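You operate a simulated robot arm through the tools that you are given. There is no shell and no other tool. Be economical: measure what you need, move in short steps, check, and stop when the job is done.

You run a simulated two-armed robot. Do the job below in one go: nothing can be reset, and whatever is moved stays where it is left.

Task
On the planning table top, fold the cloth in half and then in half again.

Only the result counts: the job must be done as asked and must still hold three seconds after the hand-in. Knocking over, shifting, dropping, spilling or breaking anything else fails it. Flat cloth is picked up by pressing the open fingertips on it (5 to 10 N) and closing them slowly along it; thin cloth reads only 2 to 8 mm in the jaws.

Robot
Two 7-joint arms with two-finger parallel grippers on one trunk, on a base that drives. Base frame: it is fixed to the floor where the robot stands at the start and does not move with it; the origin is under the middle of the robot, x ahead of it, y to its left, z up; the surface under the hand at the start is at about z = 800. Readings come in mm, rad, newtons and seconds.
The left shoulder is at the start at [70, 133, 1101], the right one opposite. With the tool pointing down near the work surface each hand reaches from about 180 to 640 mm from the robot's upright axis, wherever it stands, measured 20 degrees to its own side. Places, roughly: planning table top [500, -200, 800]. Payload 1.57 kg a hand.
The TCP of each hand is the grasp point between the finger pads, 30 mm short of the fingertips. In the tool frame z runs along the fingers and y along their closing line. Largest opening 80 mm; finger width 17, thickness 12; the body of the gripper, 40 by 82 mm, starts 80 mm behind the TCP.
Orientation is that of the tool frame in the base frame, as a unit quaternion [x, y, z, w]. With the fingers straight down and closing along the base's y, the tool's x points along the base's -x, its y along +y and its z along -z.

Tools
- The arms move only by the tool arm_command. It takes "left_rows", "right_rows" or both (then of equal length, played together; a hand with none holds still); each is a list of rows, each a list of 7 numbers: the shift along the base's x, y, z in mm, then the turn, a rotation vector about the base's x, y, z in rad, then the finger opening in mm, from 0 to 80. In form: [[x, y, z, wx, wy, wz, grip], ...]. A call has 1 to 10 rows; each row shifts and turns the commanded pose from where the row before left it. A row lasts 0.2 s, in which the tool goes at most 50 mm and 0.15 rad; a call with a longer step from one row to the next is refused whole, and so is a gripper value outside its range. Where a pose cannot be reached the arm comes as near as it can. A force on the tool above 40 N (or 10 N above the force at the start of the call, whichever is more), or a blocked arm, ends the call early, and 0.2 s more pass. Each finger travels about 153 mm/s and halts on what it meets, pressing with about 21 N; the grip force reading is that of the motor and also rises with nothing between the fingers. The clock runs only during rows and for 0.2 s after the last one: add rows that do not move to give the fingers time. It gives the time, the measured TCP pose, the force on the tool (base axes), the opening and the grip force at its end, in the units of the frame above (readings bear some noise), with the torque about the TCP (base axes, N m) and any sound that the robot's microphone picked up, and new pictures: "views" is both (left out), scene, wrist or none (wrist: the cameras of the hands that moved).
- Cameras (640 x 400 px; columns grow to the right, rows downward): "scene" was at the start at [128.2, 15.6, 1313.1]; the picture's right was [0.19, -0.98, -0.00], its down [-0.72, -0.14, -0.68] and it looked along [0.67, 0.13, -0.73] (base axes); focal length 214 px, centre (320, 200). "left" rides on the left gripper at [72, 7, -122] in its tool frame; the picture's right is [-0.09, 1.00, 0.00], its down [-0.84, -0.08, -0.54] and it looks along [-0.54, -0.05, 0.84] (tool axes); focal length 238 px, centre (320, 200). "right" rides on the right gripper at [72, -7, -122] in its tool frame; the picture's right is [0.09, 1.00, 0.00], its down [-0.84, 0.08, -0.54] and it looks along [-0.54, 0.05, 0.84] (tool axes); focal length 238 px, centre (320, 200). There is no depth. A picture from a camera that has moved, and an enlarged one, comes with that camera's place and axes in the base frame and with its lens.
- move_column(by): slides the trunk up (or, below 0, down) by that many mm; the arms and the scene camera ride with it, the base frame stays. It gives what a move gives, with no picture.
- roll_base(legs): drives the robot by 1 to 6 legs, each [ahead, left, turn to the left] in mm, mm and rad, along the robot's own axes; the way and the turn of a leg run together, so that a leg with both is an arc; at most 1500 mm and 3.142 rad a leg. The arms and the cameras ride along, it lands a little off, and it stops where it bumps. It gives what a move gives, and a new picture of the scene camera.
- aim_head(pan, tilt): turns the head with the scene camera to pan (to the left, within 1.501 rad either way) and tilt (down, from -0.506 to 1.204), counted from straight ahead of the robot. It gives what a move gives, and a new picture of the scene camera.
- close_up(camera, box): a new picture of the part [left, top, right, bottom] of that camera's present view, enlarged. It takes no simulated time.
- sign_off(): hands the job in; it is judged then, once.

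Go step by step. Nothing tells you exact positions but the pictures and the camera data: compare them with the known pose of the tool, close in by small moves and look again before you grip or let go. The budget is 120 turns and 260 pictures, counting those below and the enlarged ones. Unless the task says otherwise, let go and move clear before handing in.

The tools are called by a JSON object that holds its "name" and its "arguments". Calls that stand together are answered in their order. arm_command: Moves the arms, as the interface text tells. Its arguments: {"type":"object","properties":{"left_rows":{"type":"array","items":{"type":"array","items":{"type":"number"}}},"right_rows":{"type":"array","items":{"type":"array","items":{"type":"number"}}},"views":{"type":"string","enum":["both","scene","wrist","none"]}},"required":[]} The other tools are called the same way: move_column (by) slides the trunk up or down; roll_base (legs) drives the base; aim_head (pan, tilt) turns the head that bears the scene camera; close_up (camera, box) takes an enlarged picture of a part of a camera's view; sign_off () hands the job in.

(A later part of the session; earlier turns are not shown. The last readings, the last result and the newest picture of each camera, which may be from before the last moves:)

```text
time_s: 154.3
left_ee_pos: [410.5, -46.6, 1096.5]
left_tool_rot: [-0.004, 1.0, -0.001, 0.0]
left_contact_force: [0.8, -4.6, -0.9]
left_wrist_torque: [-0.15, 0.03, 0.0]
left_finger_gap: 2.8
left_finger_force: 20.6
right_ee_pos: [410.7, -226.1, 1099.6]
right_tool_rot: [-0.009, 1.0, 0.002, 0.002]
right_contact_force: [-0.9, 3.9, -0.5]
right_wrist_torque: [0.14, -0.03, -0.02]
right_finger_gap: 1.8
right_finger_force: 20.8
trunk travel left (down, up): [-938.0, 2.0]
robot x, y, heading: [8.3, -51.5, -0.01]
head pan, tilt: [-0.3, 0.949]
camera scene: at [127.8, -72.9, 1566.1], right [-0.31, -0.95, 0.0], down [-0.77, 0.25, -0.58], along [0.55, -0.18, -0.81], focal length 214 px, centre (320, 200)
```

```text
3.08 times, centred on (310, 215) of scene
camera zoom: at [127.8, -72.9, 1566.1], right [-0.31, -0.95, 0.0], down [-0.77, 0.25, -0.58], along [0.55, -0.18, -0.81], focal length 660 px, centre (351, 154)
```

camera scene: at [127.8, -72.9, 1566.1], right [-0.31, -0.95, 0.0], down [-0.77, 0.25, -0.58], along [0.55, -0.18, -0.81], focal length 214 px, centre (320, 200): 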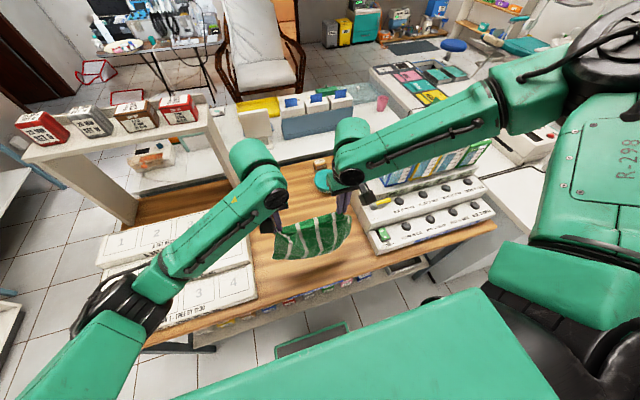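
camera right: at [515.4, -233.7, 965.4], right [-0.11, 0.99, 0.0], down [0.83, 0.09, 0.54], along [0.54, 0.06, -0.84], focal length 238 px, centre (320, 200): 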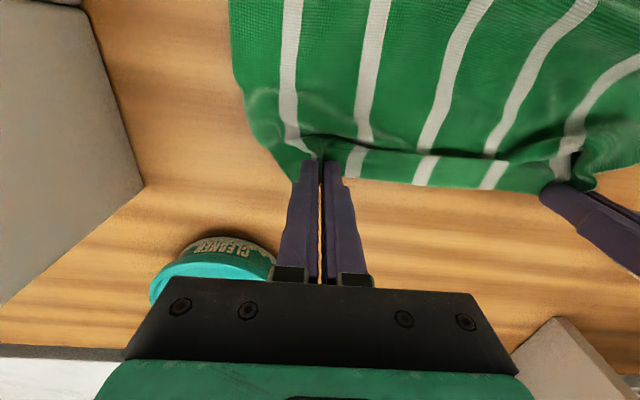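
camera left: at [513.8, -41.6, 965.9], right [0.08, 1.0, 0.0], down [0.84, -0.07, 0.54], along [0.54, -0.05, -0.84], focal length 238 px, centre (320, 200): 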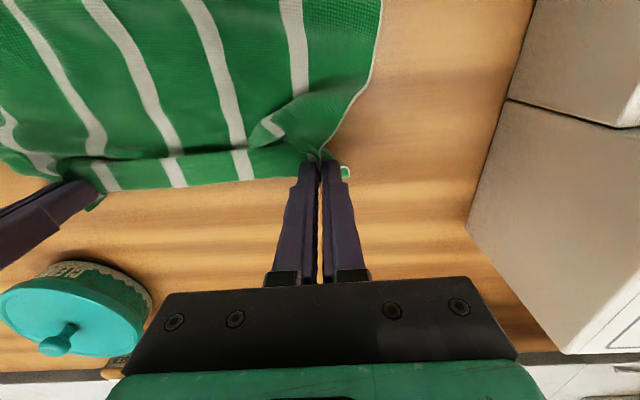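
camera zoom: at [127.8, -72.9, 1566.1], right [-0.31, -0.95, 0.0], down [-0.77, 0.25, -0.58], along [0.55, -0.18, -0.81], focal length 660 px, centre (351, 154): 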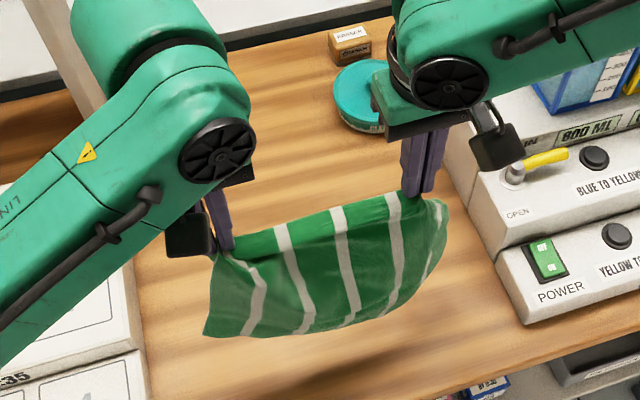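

It hangs clear and full length. Now I'll lower it to touch and lay it forward along the taut arc.

{"name": "move_column", "arguments": {"by": -38}}

{"name": "roll_base", "arguments": {"legs": [[60, 0, 0]]}}

{"name": "move_column", "arguments": {"by": -16}}

{"name": "arm_command", "arguments": {"left_rows": [[10, 0, 0, 0, 0, 0, 0], [12, 0, 0, 0, 0, 0, 0], [12, 0, 0, 0, 0, 0, 0], [12, 0, 0, 0, 0, 0, 0], [8, 0, 0, 0, 0, 0, 0]], "right_rows": [[10, 0, 0, 0, 0, 0, 0], [12, 0, 0, 0, 0, 0, 0], [12, 0, 0, 0, 0, 0, 0], [12, 0, 0, 0, 0, 0, 0], [8, 0, 0, 0, 0, 0, 0]], "views": "none"}}

{"name": "move_column", "arguments": {"by": -28}}

{"name": "arm_command", "arguments": {"left_rows": [[10, 0, 0, 0, 0, 0, 0], [12, 0, 0, 0, 0, 0, 0], [12, 0, 0, 0, 0, 0, 0], [8, 0, 0, 0, 0, 0, 0]], "right_rows": [[10, 0, 0, 0, 0, 0, 0], [12, 0, 0, 0, 0, 0, 0], [12, 0, 0, 0, 0, 0, 0], [8, 0, 0, 0, 0, 0, 0]], "views": "scene"}}

{"name": "close_up", "arguments": {"camera": "scene", "box": [220, 140, 400, 270]}}

```text
time_s: 155.1
left_ee_pos: [410.7, -47.3, 1058.9]
left_tool_rot: [-0.005, 1.0, -0.001, -0.001]
left_contact_force: [-0.5, -5.1, -0.2]
left_wrist_torque: [-0.11, 0.02, -0.01]
left_finger_gap: 2.6
left_finger_force: 21.1
right_ee_pos: [412.0, -225.7, 1061.1]
right_tool_rot: [-0.009, 1.0, 0.001, 0.001]
right_contact_force: [0.7, 4.4, -0.7]
right_wrist_torque: [0.12, 0.0, -0.03]
right_finger_gap: 2.1
right_finger_force: 21.0
trunk travel left (down, up): [-900.0, 40.0]
robot x, y, heading: [10.9, -50.6, -0.011]
head pan, tilt: [-0.3, 0.949]
```

```text
time_s: 156.1
left_ee_pos: [463.0, -46.5, 1060.6]
left_tool_rot: [-0.005, 1.0, -0.002, 0.003]
left_contact_force: [-0.2, -3.9, 0.5]
left_wrist_torque: [-0.11, -0.07, 0.05]
left_finger_gap: 2.8
left_finger_force: 20.1
right_ee_pos: [464.7, -224.7, 1064.7]
right_tool_rot: [-0.01, 1.0, 0.001, 0.005]
right_contact_force: [-0.3, 4.1, -0.7]
right_wrist_torque: [0.13, -0.05, -0.01]
right_finger_gap: 1.8
right_finger_force: 21.1
trunk travel left (down, up): [-900.0, 40.0]
robot x, y, heading: [70.7, -52.5, -0.005]
head pan, tilt: [-0.3, 0.949]
camera scene: at [177.9, -73.1, 1529.0], right [-0.3, -0.95, 0.0], down [-0.77, 0.25, -0.59], along [0.56, -0.18, -0.81], focal length 214 px, centre (320, 200)
```

scene: 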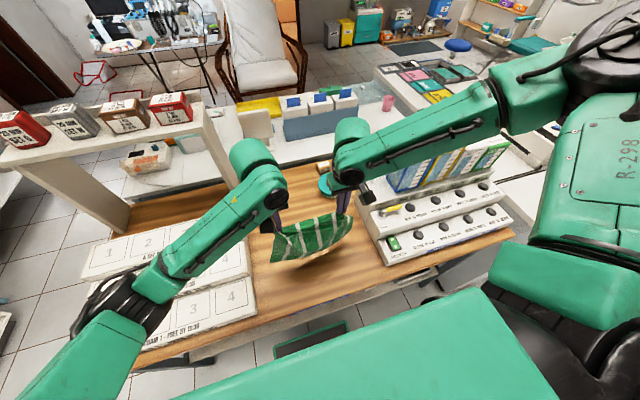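

```text
time_s: 156.7
left_ee_pos: [468.9, -47.6, 1043.3]
left_tool_rot: [-0.004, 1.0, -0.001, 0.001]
left_contact_force: [0.5, -4.3, -0.1]
left_wrist_torque: [-0.12, -0.03, 0.02]
left_finger_gap: 2.6
left_finger_force: 20.9
right_ee_pos: [469.8, -225.5, 1046.4]
right_tool_rot: [-0.01, 1.0, 0.002, 0.002]
right_contact_force: [0.2, 3.6, 1.0]
right_wrist_torque: [0.09, -0.03, -0.01]
right_finger_gap: 2.2
right_finger_force: 20.9
trunk travel left (down, up): [-884.0, 56.0]
robot x, y, heading: [69.2, -50.7, -0.008]
head pan, tilt: [-0.3, 0.949]
```

```text
time_s: 157.9
left_ee_pos: [525.9, -47.3, 1042.3]
left_tool_rot: [-0.004, 1.0, -0.001, 0.0]
left_contact_force: [-0.3, -4.8, -0.2]
left_wrist_torque: [-0.07, 0.0, 0.01]
left_finger_gap: 2.3
left_finger_force: 20.8
right_ee_pos: [525.8, -225.8, 1044.3]
right_tool_rot: [-0.011, 1.0, 0.001, 0.0]
right_contact_force: [0.6, 3.9, -0.1]
right_wrist_torque: [0.1, -0.01, -0.06]
right_finger_gap: 2.1
right_finger_force: 21.5
trunk travel left (down, up): [-884.0, 56.0]
robot x, y, heading: [68.8, -52.2, -0.012]
head pan, tilt: [-0.3, 0.949]
```

```text
time_s: 158.7
left_ee_pos: [526.0, -47.1, 1014.0]
left_tool_rot: [-0.005, 1.0, -0.001, 0.0]
left_contact_force: [-0.5, -4.4, -0.6]
left_wrist_torque: [-0.14, -0.03, 0.04]
left_finger_gap: 2.6
left_finger_force: 21.8
right_ee_pos: [525.9, -224.2, 1017.9]
right_tool_rot: [-0.01, 1.0, 0.002, 0.001]
right_contact_force: [0.0, 5.1, 0.0]
right_wrist_torque: [0.18, -0.03, -0.01]
right_finger_gap: 2.0
right_finger_force: 20.8
trunk travel left (down, up): [-856.0, 84.0]
robot x, y, heading: [70.2, -49.7, -0.004]
head pan, tilt: [-0.3, 0.949]
```

```text
time_s: 159.7
left_ee_pos: [568.1, -47.6, 1014.3]
left_tool_rot: [-0.005, 1.0, -0.001, 0.0]
left_contact_force: [0.8, -4.8, -1.2]
left_wrist_torque: [-0.12, 0.01, 0.06]
left_finger_gap: 2.5
left_finger_force: 20.4
right_ee_pos: [569.3, -225.8, 1016.4]
right_tool_rot: [-0.011, 1.0, 0.002, 0.001]
right_contact_force: [-0.2, 5.0, 0.1]
right_wrist_torque: [0.11, 0.01, -0.01]
right_finger_gap: 2.1
right_finger_force: 21.3
trunk travel left (down, up): [-856.0, 84.0]
robot x, y, heading: [67.0, -50.8, -0.005]
head pan, tilt: [-0.3, 0.949]
camera scene: at [189.7, -73.6, 1484.0], right [-0.3, -0.95, 0.0], down [-0.78, 0.25, -0.58], along [0.55, -0.18, -0.81], focal length 214 px, centre (320, 200)
```

scene: 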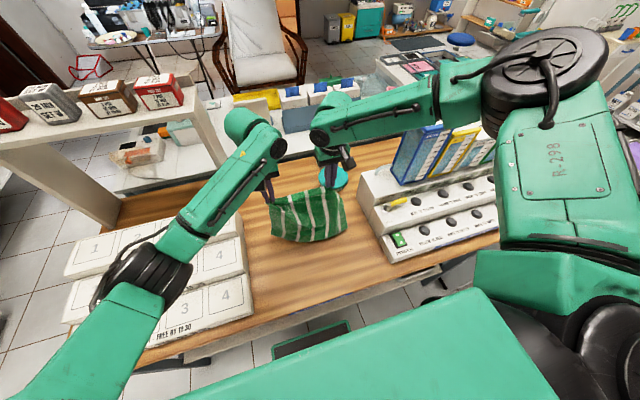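

```text
3.08 times, centred on (310, 205) of scene
camera zoom: at [189.7, -73.6, 1484.0], right [-0.3, -0.95, 0.0], down [-0.78, 0.25, -0.58], along [0.55, -0.18, -0.81], focal length 660 px, centre (351, 185)
```

zoom: 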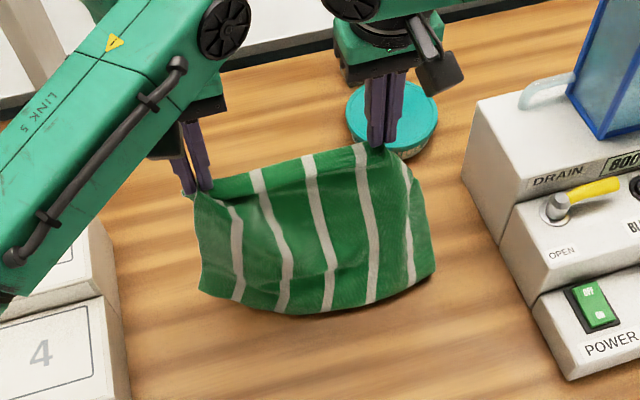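

The hem is on the table at about x=494, with the cloth leaning forward. I'll advance and then lower straight down so the lower half lies flat.

{"name": "roll_base", "arguments": {"legs": [[32, 0, 0]]}}

{"name": "move_column", "arguments": {"by": -45}}

{"name": "move_column", "arguments": {"by": -35}}

{"name": "arm_command", "arguments": {"left_rows": [[0, -2, 0, 0, 0, 0, 0], [0, 0, 0, 0, 0, 0, 0]], "right_rows": [[0, 2, 0, 0, 0, 0, 0], [0, 0, 0, 0, 0, 0, 0]], "views": "wrist"}}

{"name": "close_up", "arguments": {"camera": "scene", "box": [220, 130, 400, 260]}}

```text
time_s: 160.5
left_ee_pos: [593.1, -46.1, 1019.2]
left_tool_rot: [-0.005, 1.0, 0.0, 0.003]
left_contact_force: [-1.2, -4.2, -0.2]
left_wrist_torque: [-0.15, -0.06, 0.0]
left_finger_gap: 3.2
left_finger_force: 20.4
right_ee_pos: [594.7, -225.1, 1021.0]
right_tool_rot: [-0.01, 1.0, 0.002, 0.005]
right_contact_force: [-1.3, 3.8, 0.5]
right_wrist_torque: [0.17, -0.06, -0.02]
right_finger_gap: 1.8
right_finger_force: 21.2
trunk travel left (down, up): [-856.0, 84.0]
robot x, y, heading: [104.1, -50.1, -0.004]
head pan, tilt: [-0.3, 0.949]
camera scene: at [211.4, -73.3, 1484.9], right [-0.3, -0.95, 0.0], down [-0.77, 0.25, -0.59], along [0.56, -0.18, -0.81], focal length 214 px, centre (320, 200)
```

scene: 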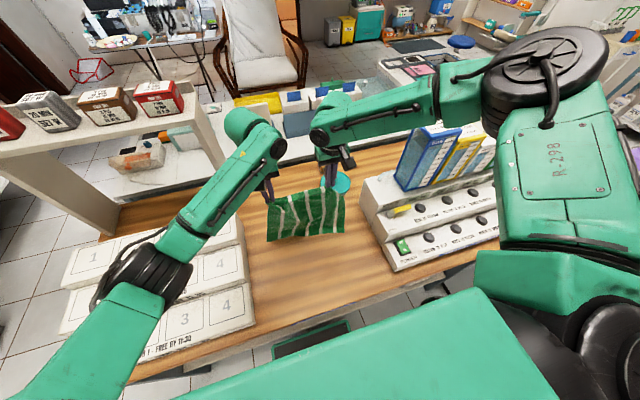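

```text
time_s: 161.4
left_ee_pos: [600.7, -47.4, 969.6]
left_tool_rot: [-0.005, 1.0, -0.001, 0.001]
left_contact_force: [0.4, -4.7, -0.3]
left_wrist_torque: [-0.13, 0.03, 0.0]
left_finger_gap: 2.9
left_finger_force: 21.1
right_ee_pos: [600.7, -225.1, 971.0]
right_tool_rot: [-0.009, 1.0, 0.002, 0.002]
right_contact_force: [0.7, 4.2, -0.5]
right_wrist_torque: [0.12, 0.04, -0.02]
right_finger_gap: 2.0
right_finger_force: 20.9
trunk travel left (down, up): [-811.0, 129.0]
robot x, y, heading: [99.7, -54.9, -0.011]
head pan, tilt: [-0.3, 0.949]
```

```text
time_s: 162.2
left_ee_pos: [597.6, -46.9, 935.7]
left_tool_rot: [-0.005, 1.0, -0.001, 0.0]
left_contact_force: [-0.8, -4.7, -0.3]
left_wrist_torque: [-0.12, 0.01, -0.02]
left_finger_gap: 2.7
left_finger_force: 20.7
right_ee_pos: [598.2, -225.7, 936.9]
right_tool_rot: [-0.01, 1.0, 0.001, 0.002]
right_contact_force: [0.2, 4.3, 0.2]
right_wrist_torque: [0.13, -0.01, 0.0]
right_finger_gap: 2.0
right_finger_force: 21.1
trunk travel left (down, up): [-776.0, 164.0]
robot x, y, heading: [103.3, -53.0, -0.007]
head pan, tilt: [-0.3, 0.949]
```

```text
time_s: 162.8
left_ee_pos: [598.3, -48.2, 935.1]
left_tool_rot: [-0.005, 1.0, -0.001, 0.001]
left_contact_force: [-0.4, -1.4, 0.4]
left_wrist_torque: [-0.01, 0.03, -0.02]
left_finger_gap: 2.6
left_finger_force: 20.9
right_ee_pos: [599.7, -224.4, 937.2]
right_tool_rot: [-0.01, 1.0, 0.0, 0.0]
right_contact_force: [-0.3, 0.9, -0.5]
right_wrist_torque: [0.02, -0.04, 0.0]
right_finger_gap: 1.8
right_finger_force: 21.4
trunk travel left (down, up): [-776.0, 164.0]
robot x, y, heading: [100.1, -54.2, -0.004]
head pan, tilt: [-0.3, 0.949]
camera right: at [527.5, -233.0, 1057.6], right [-0.11, 0.99, 0.0], down [0.83, 0.09, 0.54], along [0.54, 0.06, -0.84], focal length 238 px, centre (320, 200)
camera left: at [525.9, -42.9, 1057.0], right [0.08, 1.0, 0.0], down [0.84, -0.07, 0.54], along [0.54, -0.05, -0.84], focal length 238 px, centre (320, 200)
```

right: 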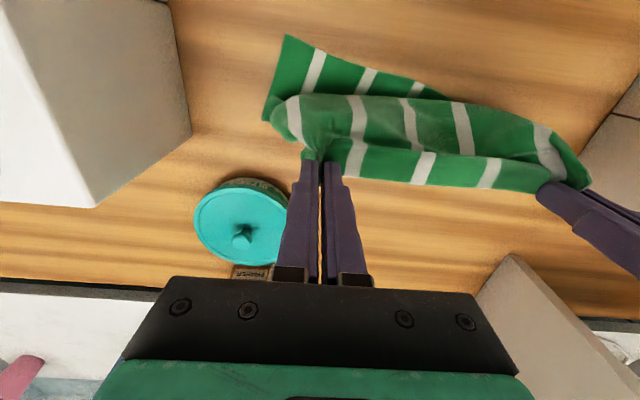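
left: 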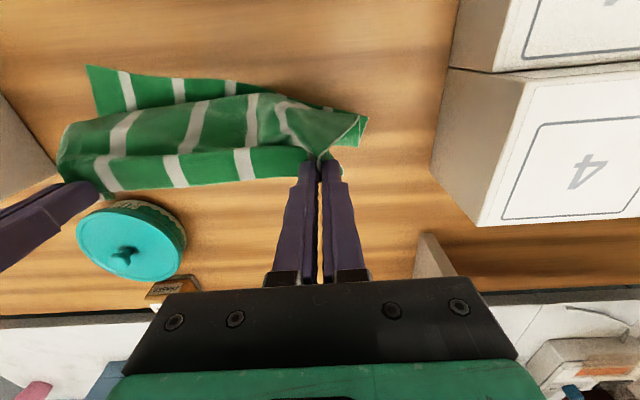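

```text
3.08 times, centred on (310, 195) of scene
camera zoom: at [219.9, -73.5, 1404.1], right [-0.3, -0.95, 0.0], down [-0.77, 0.25, -0.58], along [0.55, -0.18, -0.81], focal length 660 px, centre (351, 215)
```

zoom: 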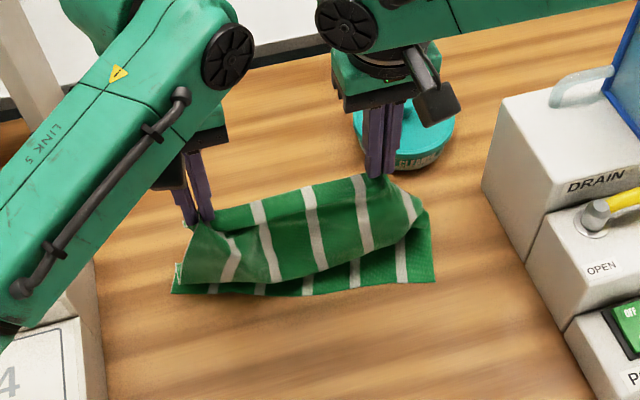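

The hem got dragged askew again. I'll repeat the sequence that worked well earlier: hang free and settle, then alternate lowering ahead of short forward moves.

{"name": "move_column", "arguments": {"by": 163}}

{"name": "roll_base", "arguments": {"legs": [[-60, 0, 0]]}}

{"name": "arm_command", "arguments": {"left_rows": [[-10, 0, 0, 0, 0, 0, 0], [-14, 0, 0, 0, 0, 0, 0], [-14, 0, 0, 0, 0, 0, 0], [-14, 0, 0, 0, 0, 0, 0], [-14, 0, 0, 0, 0, 0, 0], [-14, 0, 0, 0, 0, 0, 0], [-14, 0, 0, 0, 0, 0, 0], [-14, 0, 0, 0, 0, 0, 0], [-10, 0, 0, 0, 0, 0, 0], [0, 0, 0, 0, 0, 0, 0]], "right_rows": [[-10, 0, 0, 0, 0, 0, 0], [-14, 0, 0, 0, 0, 0, 0], [-14, 0, 0, 0, 0, 0, 0], [-14, 0, 0, 0, 0, 0, 0], [-14, 0, 0, 0, 0, 0, 0], [-14, 0, 0, 0, 0, 0, 0], [-14, 0, 0, 0, 0, 0, 0], [-14, 0, 0, 0, 0, 0, 0], [-10, 0, 0, 0, 0, 0, 0], [0, 0, 0, 0, 0, 0, 0]], "views": "none"}}

{"name": "arm_command", "arguments": {"left_rows": [[0, 0, 0, 0, 0, 0, 0], [0, 0, 0, 0, 0, 0, 0], [0, 0, 0, 0, 0, 0, 0], [0, 0, 0, 0, 0, 0, 0], [0, 0, 0, 0, 0, 0, 0]], "right_rows": [[0, 0, 0, 0, 0, 0, 0], [0, 0, 0, 0, 0, 0, 0], [0, 0, 0, 0, 0, 0, 0], [0, 0, 0, 0, 0, 0, 0], [0, 0, 0, 0, 0, 0, 0]], "views": "none"}}

{"name": "move_column", "arguments": {"by": -55}}

{"name": "arm_command", "arguments": {"left_rows": [[0, 0, 0, 0, 0, 0, 0], [8, 0, 0, 0, 0, 0, 0], [10, 0, 0, 0, 0, 0, 0], [10, 0, 0, 0, 0, 0, 0], [10, 0, 0, 0, 0, 0, 0]], "right_rows": [[0, 0, 0, 0, 0, 0, 0], [8, 0, 0, 0, 0, 0, 0], [10, 0, 0, 0, 0, 0, 0], [10, 0, 0, 0, 0, 0, 0], [10, 0, 0, 0, 0, 0, 0]], "views": "wrist"}}

```text
time_s: 164.6
left_ee_pos: [598.9, -49.5, 1097.9]
left_tool_rot: [-0.004, 1.0, -0.002, 0.0]
left_contact_force: [0.1, -0.8, 0.2]
left_wrist_torque: [0.02, 0.01, -0.01]
left_finger_gap: 2.7
left_finger_force: 21.2
right_ee_pos: [599.8, -223.7, 1099.9]
right_tool_rot: [-0.01, 1.0, 0.002, 0.001]
right_contact_force: [-0.3, 0.6, -1.4]
right_wrist_torque: [0.03, -0.02, -0.01]
right_finger_gap: 1.9
right_finger_force: 21.5
trunk travel left (down, up): [-939.0, 1.0]
robot x, y, heading: [100.5, -50.2, -0.009]
head pan, tilt: [-0.3, 0.949]
```

```text
time_s: 165.6
left_ee_pos: [550.2, -48.7, 1094.5]
left_tool_rot: [-0.005, 1.0, -0.001, -0.005]
left_contact_force: [0.2, 0.2, -0.5]
left_wrist_torque: [0.05, 0.09, 0.03]
left_finger_gap: 2.6
left_finger_force: 21.0
right_ee_pos: [550.0, -224.0, 1095.7]
right_tool_rot: [-0.01, 1.0, 0.001, -0.004]
right_contact_force: [0.3, 1.0, -0.7]
right_wrist_torque: [-0.01, 0.1, -0.04]
right_finger_gap: 1.9
right_finger_force: 20.8
trunk travel left (down, up): [-939.0, 1.0]
robot x, y, heading: [42.7, -51.4, -0.011]
head pan, tilt: [-0.3, 0.949]
camera scene: at [174.9, -73.4, 1565.9], right [-0.3, -0.95, 0.0], down [-0.78, 0.25, -0.58], along [0.55, -0.18, -0.82], focal length 214 px, centre (320, 200)
```

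scene: 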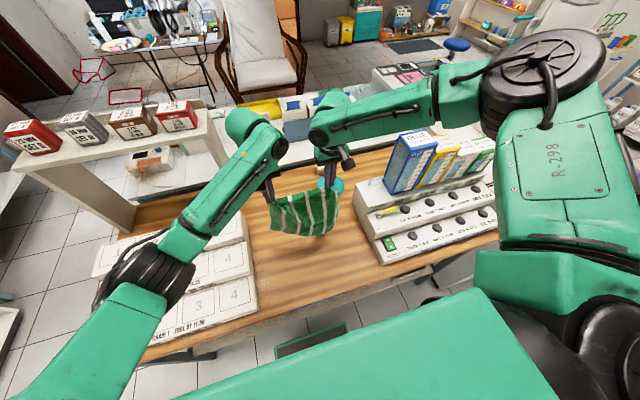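

```text
time_s: 167.8
left_ee_pos: [421.2, -47.1, 1098.6]
left_tool_rot: [-0.005, 1.0, -0.001, 0.001]
left_contact_force: [-0.2, -2.4, -0.1]
left_wrist_torque: [-0.07, 0.0, 0.02]
left_finger_gap: 2.9
left_finger_force: 21.0
right_ee_pos: [421.9, -223.2, 1099.8]
right_tool_rot: [-0.01, 1.0, 0.002, 0.002]
right_contact_force: [0.5, 2.0, 0.0]
right_wrist_torque: [0.01, 0.01, 0.01]
right_finger_gap: 1.9
right_finger_force: 20.9
trunk travel left (down, up): [-939.0, 1.0]
robot x, y, heading: [46.8, -51.6, -0.006]
head pan, tilt: [-0.3, 0.949]
```

```text
time_s: 169.0
left_ee_pos: [422.1, -48.2, 1098.2]
left_tool_rot: [-0.004, 1.0, 0.0, 0.0]
left_contact_force: [-0.1, -2.4, -0.2]
left_wrist_torque: [-0.05, -0.01, 0.06]
left_finger_gap: 2.6
left_finger_force: 21.1
right_ee_pos: [423.8, -224.0, 1100.3]
right_tool_rot: [-0.009, 1.0, 0.001, 0.002]
right_contact_force: [0.1, 2.7, 0.4]
right_wrist_torque: [0.08, -0.03, 0.0]
right_finger_gap: 2.0
right_finger_force: 20.9
trunk travel left (down, up): [-939.0, 1.0]
robot x, y, heading: [43.4, -55.1, -0.006]
head pan, tilt: [-0.3, 0.949]
```

```text
time_s: 169.9
left_ee_pos: [422.4, -48.7, 1043.1]
left_tool_rot: [-0.004, 1.0, -0.001, 0.0]
left_contact_force: [0.5, -0.6, -0.1]
left_wrist_torque: [-0.03, -0.02, 0.04]
left_finger_gap: 2.6
left_finger_force: 21.4
right_ee_pos: [422.9, -224.6, 1045.0]
right_tool_rot: [-0.01, 1.0, 0.002, 0.002]
right_contact_force: [-0.3, 1.6, -0.2]
right_wrist_torque: [0.02, -0.01, 0.0]
right_finger_gap: 1.7
right_finger_force: 20.8
trunk travel left (down, up): [-884.0, 56.0]
robot x, y, heading: [44.9, -50.8, -0.008]
head pan, tilt: [-0.3, 0.949]
```

```text
time_s: 171.2
left_ee_pos: [459.8, -46.3, 1042.8]
left_tool_rot: [-0.004, 1.0, -0.001, 0.0]
left_contact_force: [0.4, -1.2, -0.5]
left_wrist_torque: [-0.06, 0.02, 0.01]
left_finger_gap: 2.9
left_finger_force: 21.2
right_ee_pos: [461.9, -223.5, 1045.1]
right_tool_rot: [-0.01, 1.0, 0.002, 0.001]
right_contact_force: [0.5, 2.8, -0.4]
right_wrist_torque: [0.05, -0.01, -0.04]
right_finger_gap: 2.2
right_finger_force: 21.3
trunk travel left (down, up): [-884.0, 56.0]
robot x, y, heading: [39.6, -49.4, -0.011]
head pan, tilt: [-0.3, 0.949]
camera right: at [389.3, -232.1, 1165.6], right [-0.11, 0.99, 0.0], down [0.83, 0.09, 0.54], along [0.54, 0.06, -0.84], focal length 238 px, centre (320, 200)
camera left: at [386.9, -40.9, 1164.5], right [0.08, 1.0, 0.0], down [0.84, -0.07, 0.54], along [0.54, -0.05, -0.84], focal length 238 px, centre (320, 200)
```

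right: 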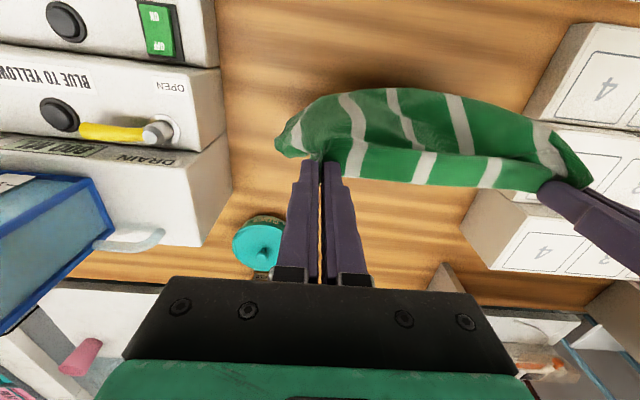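
left: 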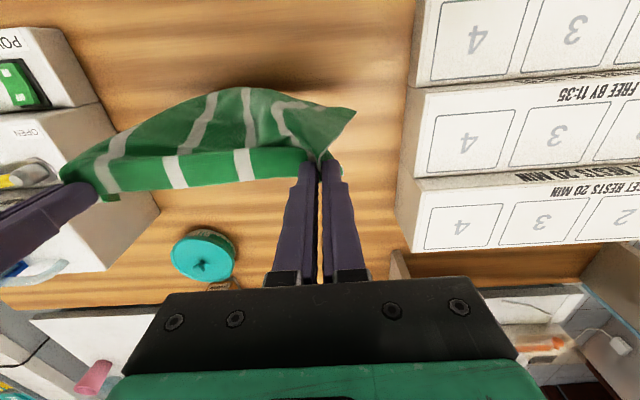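

The hem is trailing toward me as wanted. Continuing: lower first, then advance in steps.

{"name": "move_column", "arguments": {"by": -45}}

{"name": "arm_command", "arguments": {"left_rows": [[8, 0, 0, 0, 0, 0, 0], [10, 0, 0, 0, 0, 0, 0], [10, 0, 0, 0, 0, 0, 0]], "right_rows": [[8, 0, 0, 0, 0, 0, 0], [10, 0, 0, 0, 0, 0, 0], [10, 0, 0, 0, 0, 0, 0]], "views": "none"}}

{"name": "move_column", "arguments": {"by": -45}}

{"name": "arm_command", "arguments": {"left_rows": [[8, 0, 0, 0, 0, 0, 0], [10, 0, 0, 0, 0, 0, 0], [10, 0, 0, 0, 0, 0, 0]], "right_rows": [[8, 0, 0, 0, 0, 0, 0], [10, 0, 0, 0, 0, 0, 0], [10, 0, 0, 0, 0, 0, 0]], "views": "none"}}

{"name": "move_column", "arguments": {"by": -45}}

{"name": "arm_command", "arguments": {"left_rows": [[8, 0, 0, 0, 0, 0, 0], [10, 0, 0, 0, 0, 0, 0], [10, 0, 0, 0, 0, 0, 0], [0, 0, 0, 0, 0, 0, 0]], "right_rows": [[8, 0, 0, 0, 0, 0, 0], [10, 0, 0, 0, 0, 0, 0], [10, 0, 0, 0, 0, 0, 0], [0, 0, 0, 0, 0, 0, 0]], "views": "wrist"}}

{"name": "close_up", "arguments": {"camera": "scene", "box": [220, 130, 400, 260]}}

```text
time_s: 172.0
left_ee_pos: [459.6, -47.4, 998.3]
left_tool_rot: [-0.004, 1.0, -0.001, 0.0]
left_contact_force: [0.5, -1.6, 1.1]
left_wrist_torque: [-0.05, 0.0, 0.0]
left_finger_gap: 2.7
left_finger_force: 21.3
right_ee_pos: [461.0, -223.4, 1000.8]
right_tool_rot: [-0.01, 1.0, 0.002, 0.002]
right_contact_force: [0.1, 1.0, -0.3]
right_wrist_torque: [0.05, 0.0, 0.0]
right_finger_gap: 2.1
right_finger_force: 21.6
trunk travel left (down, up): [-839.0, 101.0]
robot x, y, heading: [41.8, -50.7, -0.006]
head pan, tilt: [-0.3, 0.949]
```

```text
time_s: 172.8
left_ee_pos: [488.3, -46.7, 997.0]
left_tool_rot: [-0.005, 1.0, -0.001, -0.001]
left_contact_force: [0.0, -1.6, -0.1]
left_wrist_torque: [-0.01, 0.02, 0.01]
left_finger_gap: 2.8
left_finger_force: 21.4
right_ee_pos: [490.3, -222.9, 998.7]
right_tool_rot: [-0.009, 1.0, 0.002, 0.001]
right_contact_force: [-0.1, 1.2, 0.0]
right_wrist_torque: [0.06, 0.0, 0.01]
right_finger_gap: 1.9
right_finger_force: 20.9
trunk travel left (down, up): [-839.0, 101.0]
robot x, y, heading: [41.2, -50.7, -0.01]
head pan, tilt: [-0.3, 0.949]
```

```text
time_s: 173.7
left_ee_pos: [486.8, -46.2, 952.7]
left_tool_rot: [-0.004, 1.0, -0.001, 0.0]
left_contact_force: [0.0, -2.2, 0.6]
left_wrist_torque: [-0.07, -0.02, 0.02]
left_finger_gap: 2.7
left_finger_force: 20.7
right_ee_pos: [489.2, -222.9, 953.9]
right_tool_rot: [-0.01, 1.0, 0.001, 0.002]
right_contact_force: [0.0, 1.9, 0.4]
right_wrist_torque: [0.08, -0.03, -0.01]
right_finger_gap: 2.0
right_finger_force: 20.7
trunk travel left (down, up): [-794.0, 146.0]
robot x, y, heading: [44.8, -52.0, -0.002]
head pan, tilt: [-0.3, 0.949]
```

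```text
time_s: 174.5
left_ee_pos: [514.5, -45.6, 953.0]
left_tool_rot: [-0.004, 1.0, -0.001, 0.0]
left_contact_force: [-0.2, -4.6, 0.5]
left_wrist_torque: [-0.11, -0.01, 0.04]
left_finger_gap: 2.7
left_finger_force: 21.7
right_ee_pos: [517.3, -224.8, 953.3]
right_tool_rot: [-0.009, 1.0, 0.001, 0.001]
right_contact_force: [-0.1, 3.0, -0.2]
right_wrist_torque: [0.1, 0.0, -0.02]
right_finger_gap: 2.0
right_finger_force: 20.9
trunk travel left (down, up): [-794.0, 146.0]
robot x, y, heading: [42.1, -50.9, -0.009]
head pan, tilt: [-0.3, 0.949]
```

```text
time_s: 175.4
left_ee_pos: [513.0, -46.4, 908.1]
left_tool_rot: [-0.004, 1.0, -0.002, 0.0]
left_contact_force: [0.2, -3.9, -0.3]
left_wrist_torque: [-0.14, -0.02, 0.0]
left_finger_gap: 2.6
left_finger_force: 21.0
right_ee_pos: [516.1, -224.5, 910.3]
right_tool_rot: [-0.01, 1.0, 0.002, 0.001]
right_contact_force: [-0.4, 4.2, 0.8]
right_wrist_torque: [0.09, -0.01, -0.02]
right_finger_gap: 2.1
right_finger_force: 21.2
trunk travel left (down, up): [-749.0, 191.0]
robot x, y, heading: [42.4, -48.1, -0.006]
head pan, tilt: [-0.3, 0.949]
```

```text
time_s: 176.4
left_ee_pos: [541.8, -45.5, 909.4]
left_tool_rot: [-0.005, 1.0, -0.001, -0.001]
left_contact_force: [-0.1, -5.4, -0.7]
left_wrist_torque: [-0.15, -0.02, -0.03]
left_finger_gap: 2.5
left_finger_force: 20.9
right_ee_pos: [545.0, -224.1, 907.4]
right_tool_rot: [-0.01, 1.0, 0.002, 0.002]
right_contact_force: [-0.1, 4.9, -0.6]
right_wrist_torque: [0.17, 0.02, -0.05]
right_finger_gap: 2.1
right_finger_force: 21.0
trunk travel left (down, up): [-749.0, 191.0]
robot x, y, heading: [41.8, -47.5, -0.01]
head pan, tilt: [-0.3, 0.949]
camera right: at [472.0, -233.4, 1029.6], right [-0.11, 0.99, 0.0], down [0.83, 0.09, 0.54], along [0.54, 0.06, -0.84], focal length 238 px, centre (320, 200)
camera left: at [468.9, -39.6, 1030.6], right [0.08, 1.0, 0.0], down [0.84, -0.07, 0.54], along [0.54, -0.05, -0.84], focal length 238 px, centre (320, 200)
```

right: 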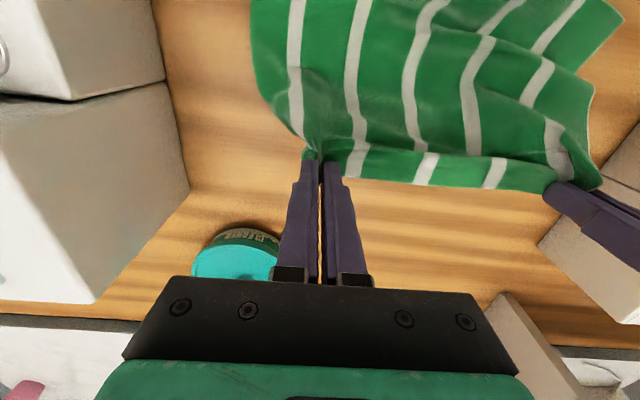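
left: 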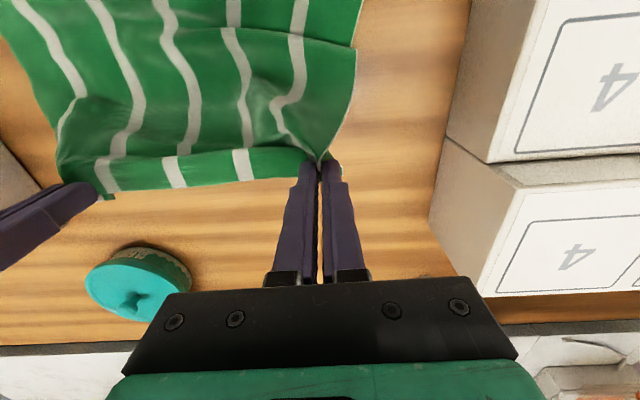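

```text
3.08 times, centred on (310, 195) of scene
camera zoom: at [161.8, -73.0, 1377.1], right [-0.3, -0.95, 0.0], down [-0.77, 0.25, -0.58], along [0.55, -0.18, -0.81], focal length 660 px, centre (351, 215)
```

zoom: 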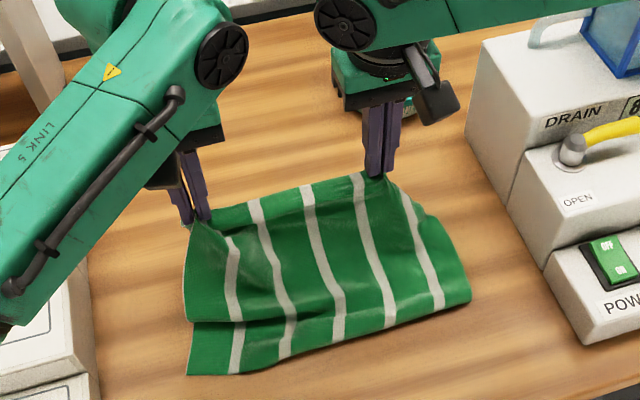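

The hem now lies square at x≈424, with corners at (428,-3) and (420,-281). I'll raise slightly to take out the lap, then carry the held edge back over it along an arc.

{"name": "move_column", "arguments": {"by": 30}}

{"name": "arm_command", "arguments": {"left_rows": [[4, 0, 0, 0, 0, 0, 0], [4, 0, 0, 0, 0, 0, 0], [0, 0, 0, 0, 0, 0, 0], [0, 0, 0, 0, 0, 0, 0]], "right_rows": [[4, 0, 0, 0, 0, 0, 0], [4, 0, 0, 0, 0, 0, 0], [0, 0, 0, 0, 0, 0, 0], [0, 0, 0, 0, 0, 0, 0]], "views": "wrist"}}

{"name": "close_up", "arguments": {"camera": "scene", "box": [220, 130, 400, 260]}}

```text
time_s: 177.1
left_ee_pos: [541.9, -45.4, 938.4]
left_tool_rot: [-0.004, 1.0, -0.001, 0.001]
left_contact_force: [0.5, -5.3, 0.1]
left_wrist_torque: [-0.13, -0.02, 0.0]
left_finger_gap: 2.6
left_finger_force: 21.1
right_ee_pos: [544.8, -224.2, 938.2]
right_tool_rot: [-0.009, 1.0, 0.002, 0.001]
right_contact_force: [0.7, 5.6, -0.1]
right_wrist_torque: [0.17, -0.01, -0.03]
right_finger_gap: 2.0
right_finger_force: 20.7
trunk travel left (down, up): [-779.0, 161.0]
robot x, y, heading: [40.9, -49.9, -0.008]
head pan, tilt: [-0.3, 0.949]
```

```text
time_s: 178.1
left_ee_pos: [549.6, -45.0, 939.0]
left_tool_rot: [-0.004, 1.0, -0.002, 0.0]
left_contact_force: [0.7, -12.3, -0.3]
left_wrist_torque: [-0.38, 0.0, 0.01]
left_finger_gap: 2.9
left_finger_force: 20.5
right_ee_pos: [548.2, -227.6, 941.9]
right_tool_rot: [-0.009, 1.0, 0.002, 0.002]
right_contact_force: [0.2, 11.6, -0.9]
right_wrist_torque: [0.35, -0.02, -0.05]
right_finger_gap: 1.7
right_finger_force: 20.9
right hand out of reach, approached as far as the arm can: row 1, 2
trunk travel left (down, up): [-779.0, 161.0]
robot x, y, heading: [42.5, -50.2, -0.007]
head pan, tilt: [-0.3, 0.949]
camera right: at [475.9, -236.7, 1061.8], right [-0.11, 0.99, 0.0], down [0.83, 0.09, 0.55], along [0.54, 0.06, -0.84], focal length 238 px, centre (320, 200)
camera left: at [477.1, -39.2, 1060.6], right [0.08, 1.0, 0.0], down [0.84, -0.07, 0.54], along [0.54, -0.05, -0.84], focal length 238 px, centre (320, 200)
```

right: 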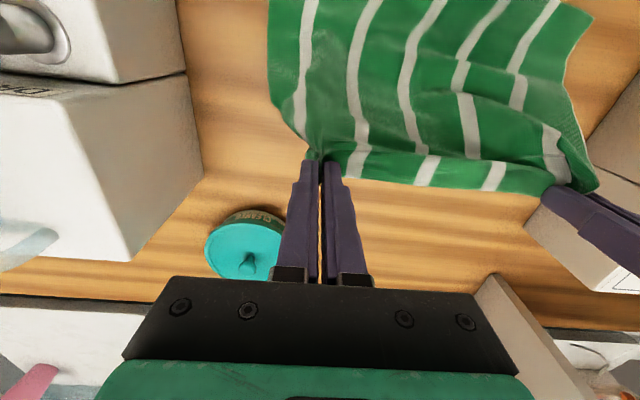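
left: 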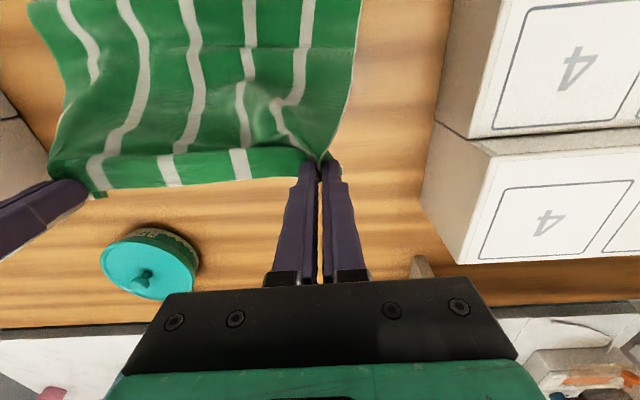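

```text
3.08 times, centred on (310, 195) of scene
camera zoom: at [161.9, -73.1, 1407.1], right [-0.3, -0.95, 0.0], down [-0.77, 0.25, -0.58], along [0.55, -0.18, -0.81], focal length 660 px, centre (351, 215)
```

zoom: 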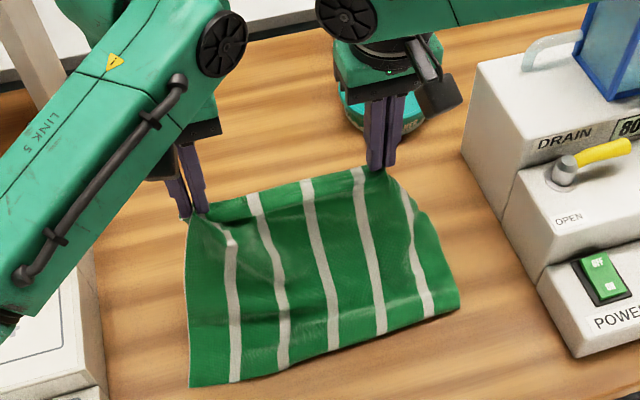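

Laid square now, hem at x≈430. I'll relax the sideways pull and swing the held edge back toward the hem along an arc.

{"name": "arm_command", "arguments": {"left_rows": [[-6, -1, 0, 0, 0, 0, 0], [-10, -1, 0, 0, 0, 0, 0], [-12, 0, 0, 0, 0, 0, 0]], "right_rows": [[-5, 2, -1, 0, 0, 0, 0], [-10, 2, -1, 0, 0, 0, 0], [-12, 0, -1, 0, 0, 0, 0]], "views": "none"}}

{"name": "move_column", "arguments": {"by": -10}}

{"name": "arm_command", "arguments": {"left_rows": [[-8, 0, 0, 0, 0, 0, 0], [-10, 0, 0, 0, 0, 0, 0], [-10, 0, 0, 0, 0, 0, 0]], "right_rows": [[-8, 0, 0, 0, 0, 0, 0], [-10, 0, 0, 0, 0, 0, 0], [-10, 0, 0, 0, 0, 0, 0]], "views": "none"}}

{"name": "move_column", "arguments": {"by": -20}}

{"name": "arm_command", "arguments": {"left_rows": [[-8, 0, 0, 0, 0, 0, 0], [-10, 0, 0, 0, 0, 0, 0], [-9, 0, 0, 0, 0, 0, 0]], "right_rows": [[-8, 0, 0, 0, 0, 0, 0], [-10, 0, 0, 0, 0, 0, 0], [-9, 0, 0, 0, 0, 0, 0]], "views": "wrist"}}

{"name": "close_up", "arguments": {"camera": "scene", "box": [220, 130, 400, 260]}}

```text
time_s: 178.9
left_ee_pos: [521.1, -45.5, 938.4]
left_tool_rot: [-0.005, 1.0, 0.0, 0.0]
left_contact_force: [0.0, -6.2, 0.6]
left_wrist_torque: [-0.21, -0.01, 0.05]
left_finger_gap: 2.9
left_finger_force: 20.9
right_ee_pos: [521.5, -224.9, 939.3]
right_tool_rot: [-0.01, 1.0, 0.001, 0.002]
right_contact_force: [-0.1, 6.4, 0.4]
right_wrist_torque: [0.2, 0.01, -0.03]
right_finger_gap: 2.1
right_finger_force: 21.7
trunk travel left (down, up): [-779.0, 161.0]
robot x, y, heading: [43.9, -49.6, -0.009]
head pan, tilt: [-0.3, 0.949]
```

```text
time_s: 179.5
left_ee_pos: [522.0, -44.6, 929.3]
left_tool_rot: [-0.004, 1.0, -0.001, 0.0]
left_contact_force: [-1.0, -7.0, -0.3]
left_wrist_torque: [-0.21, 0.04, -0.01]
left_finger_gap: 2.6
left_finger_force: 21.1
right_ee_pos: [522.3, -224.9, 929.3]
right_tool_rot: [-0.01, 1.0, 0.002, 0.001]
right_contact_force: [0.3, 6.9, 0.5]
right_wrist_torque: [0.21, -0.01, -0.03]
right_finger_gap: 1.8
right_finger_force: 21.2
trunk travel left (down, up): [-769.0, 171.0]
robot x, y, heading: [47.2, -51.3, -0.01]
head pan, tilt: [-0.3, 0.949]
```

```text
time_s: 180.3
left_ee_pos: [493.9, -44.9, 928.1]
left_tool_rot: [-0.004, 1.0, -0.001, 0.0]
left_contact_force: [-0.3, -6.4, -0.2]
left_wrist_torque: [-0.22, -0.01, 0.04]
left_finger_gap: 2.6
left_finger_force: 21.0
right_ee_pos: [492.0, -224.7, 927.5]
right_tool_rot: [-0.01, 1.0, 0.001, 0.002]
right_contact_force: [0.9, 6.4, -0.1]
right_wrist_torque: [0.19, 0.02, -0.02]
right_finger_gap: 2.0
right_finger_force: 20.9
trunk travel left (down, up): [-769.0, 171.0]
robot x, y, heading: [42.9, -52.1, -0.011]
head pan, tilt: [-0.3, 0.949]
```

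```text
time_s: 181.0
left_ee_pos: [493.8, -44.5, 907.0]
left_tool_rot: [-0.004, 1.0, -0.002, 0.0]
left_contact_force: [-0.2, -7.0, 0.5]
left_wrist_torque: [-0.22, 0.02, 0.01]
left_finger_gap: 2.5
left_finger_force: 20.8
right_ee_pos: [493.9, -225.0, 907.8]
right_tool_rot: [-0.009, 1.0, 0.002, 0.002]
right_contact_force: [-0.7, 5.8, -0.5]
right_wrist_torque: [0.23, -0.05, -0.03]
right_finger_gap: 2.1
right_finger_force: 21.4
trunk travel left (down, up): [-749.0, 191.0]
robot x, y, heading: [43.2, -52.9, -0.009]
head pan, tilt: [-0.3, 0.949]
```

```text
time_s: 181.8
left_ee_pos: [465.3, -45.0, 908.3]
left_tool_rot: [-0.005, 1.0, 0.0, 0.001]
left_contact_force: [-0.5, -6.0, -0.2]
left_wrist_torque: [-0.19, -0.01, 0.06]
left_finger_gap: 2.8
left_finger_force: 21.3
right_ee_pos: [465.1, -224.5, 908.0]
right_tool_rot: [-0.009, 1.0, 0.001, 0.002]
right_contact_force: [0.1, 8.3, 1.0]
right_wrist_torque: [0.23, -0.01, -0.03]
right_finger_gap: 2.2
right_finger_force: 21.2
trunk travel left (down, up): [-749.0, 191.0]
robot x, y, heading: [42.8, -49.7, -0.012]
head pan, tilt: [-0.3, 0.949]
camera right: at [392.8, -233.5, 1029.1], right [-0.11, 0.99, 0.0], down [0.83, 0.09, 0.55], along [0.54, 0.06, -0.84], focal length 238 px, centre (320, 200)
camera left: at [392.3, -39.0, 1029.3], right [0.08, 1.0, 0.0], down [0.84, -0.07, 0.54], along [0.54, -0.05, -0.84], focal length 238 px, centre (320, 200)
```

right: 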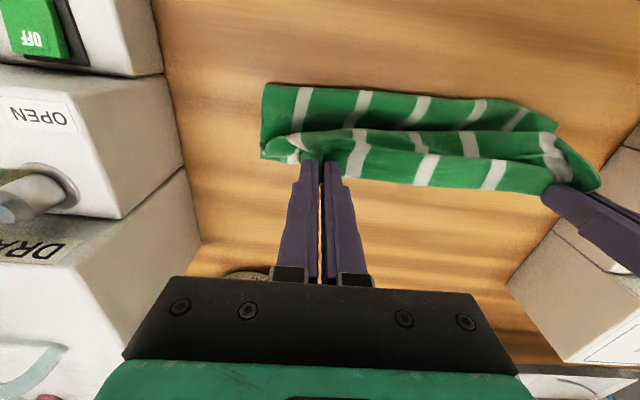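
left: 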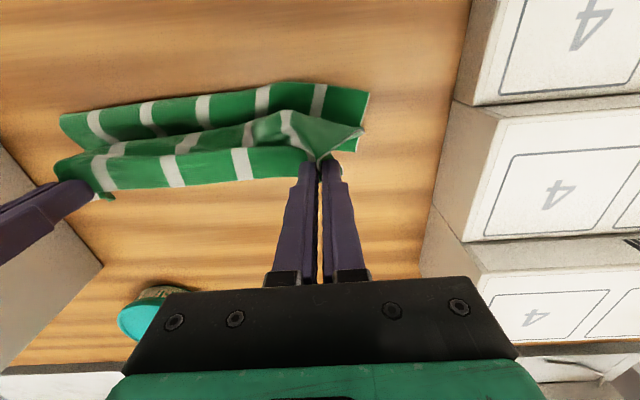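

```text
3.08 times, centred on (310, 195) of scene
camera zoom: at [161.4, -72.9, 1377.2], right [-0.3, -0.95, 0.0], down [-0.77, 0.25, -0.58], along [0.55, -0.18, -0.81], focal length 660 px, centre (351, 215)
```

zoom: 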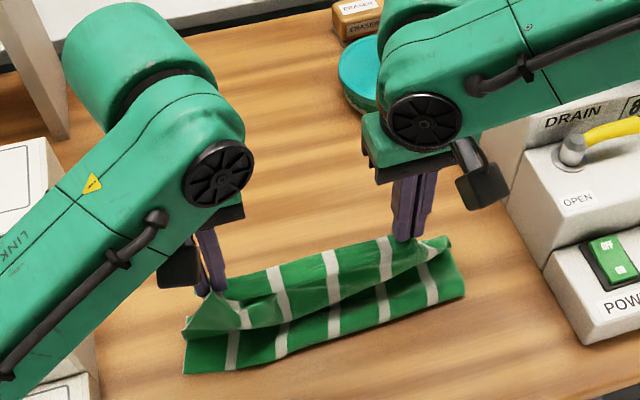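

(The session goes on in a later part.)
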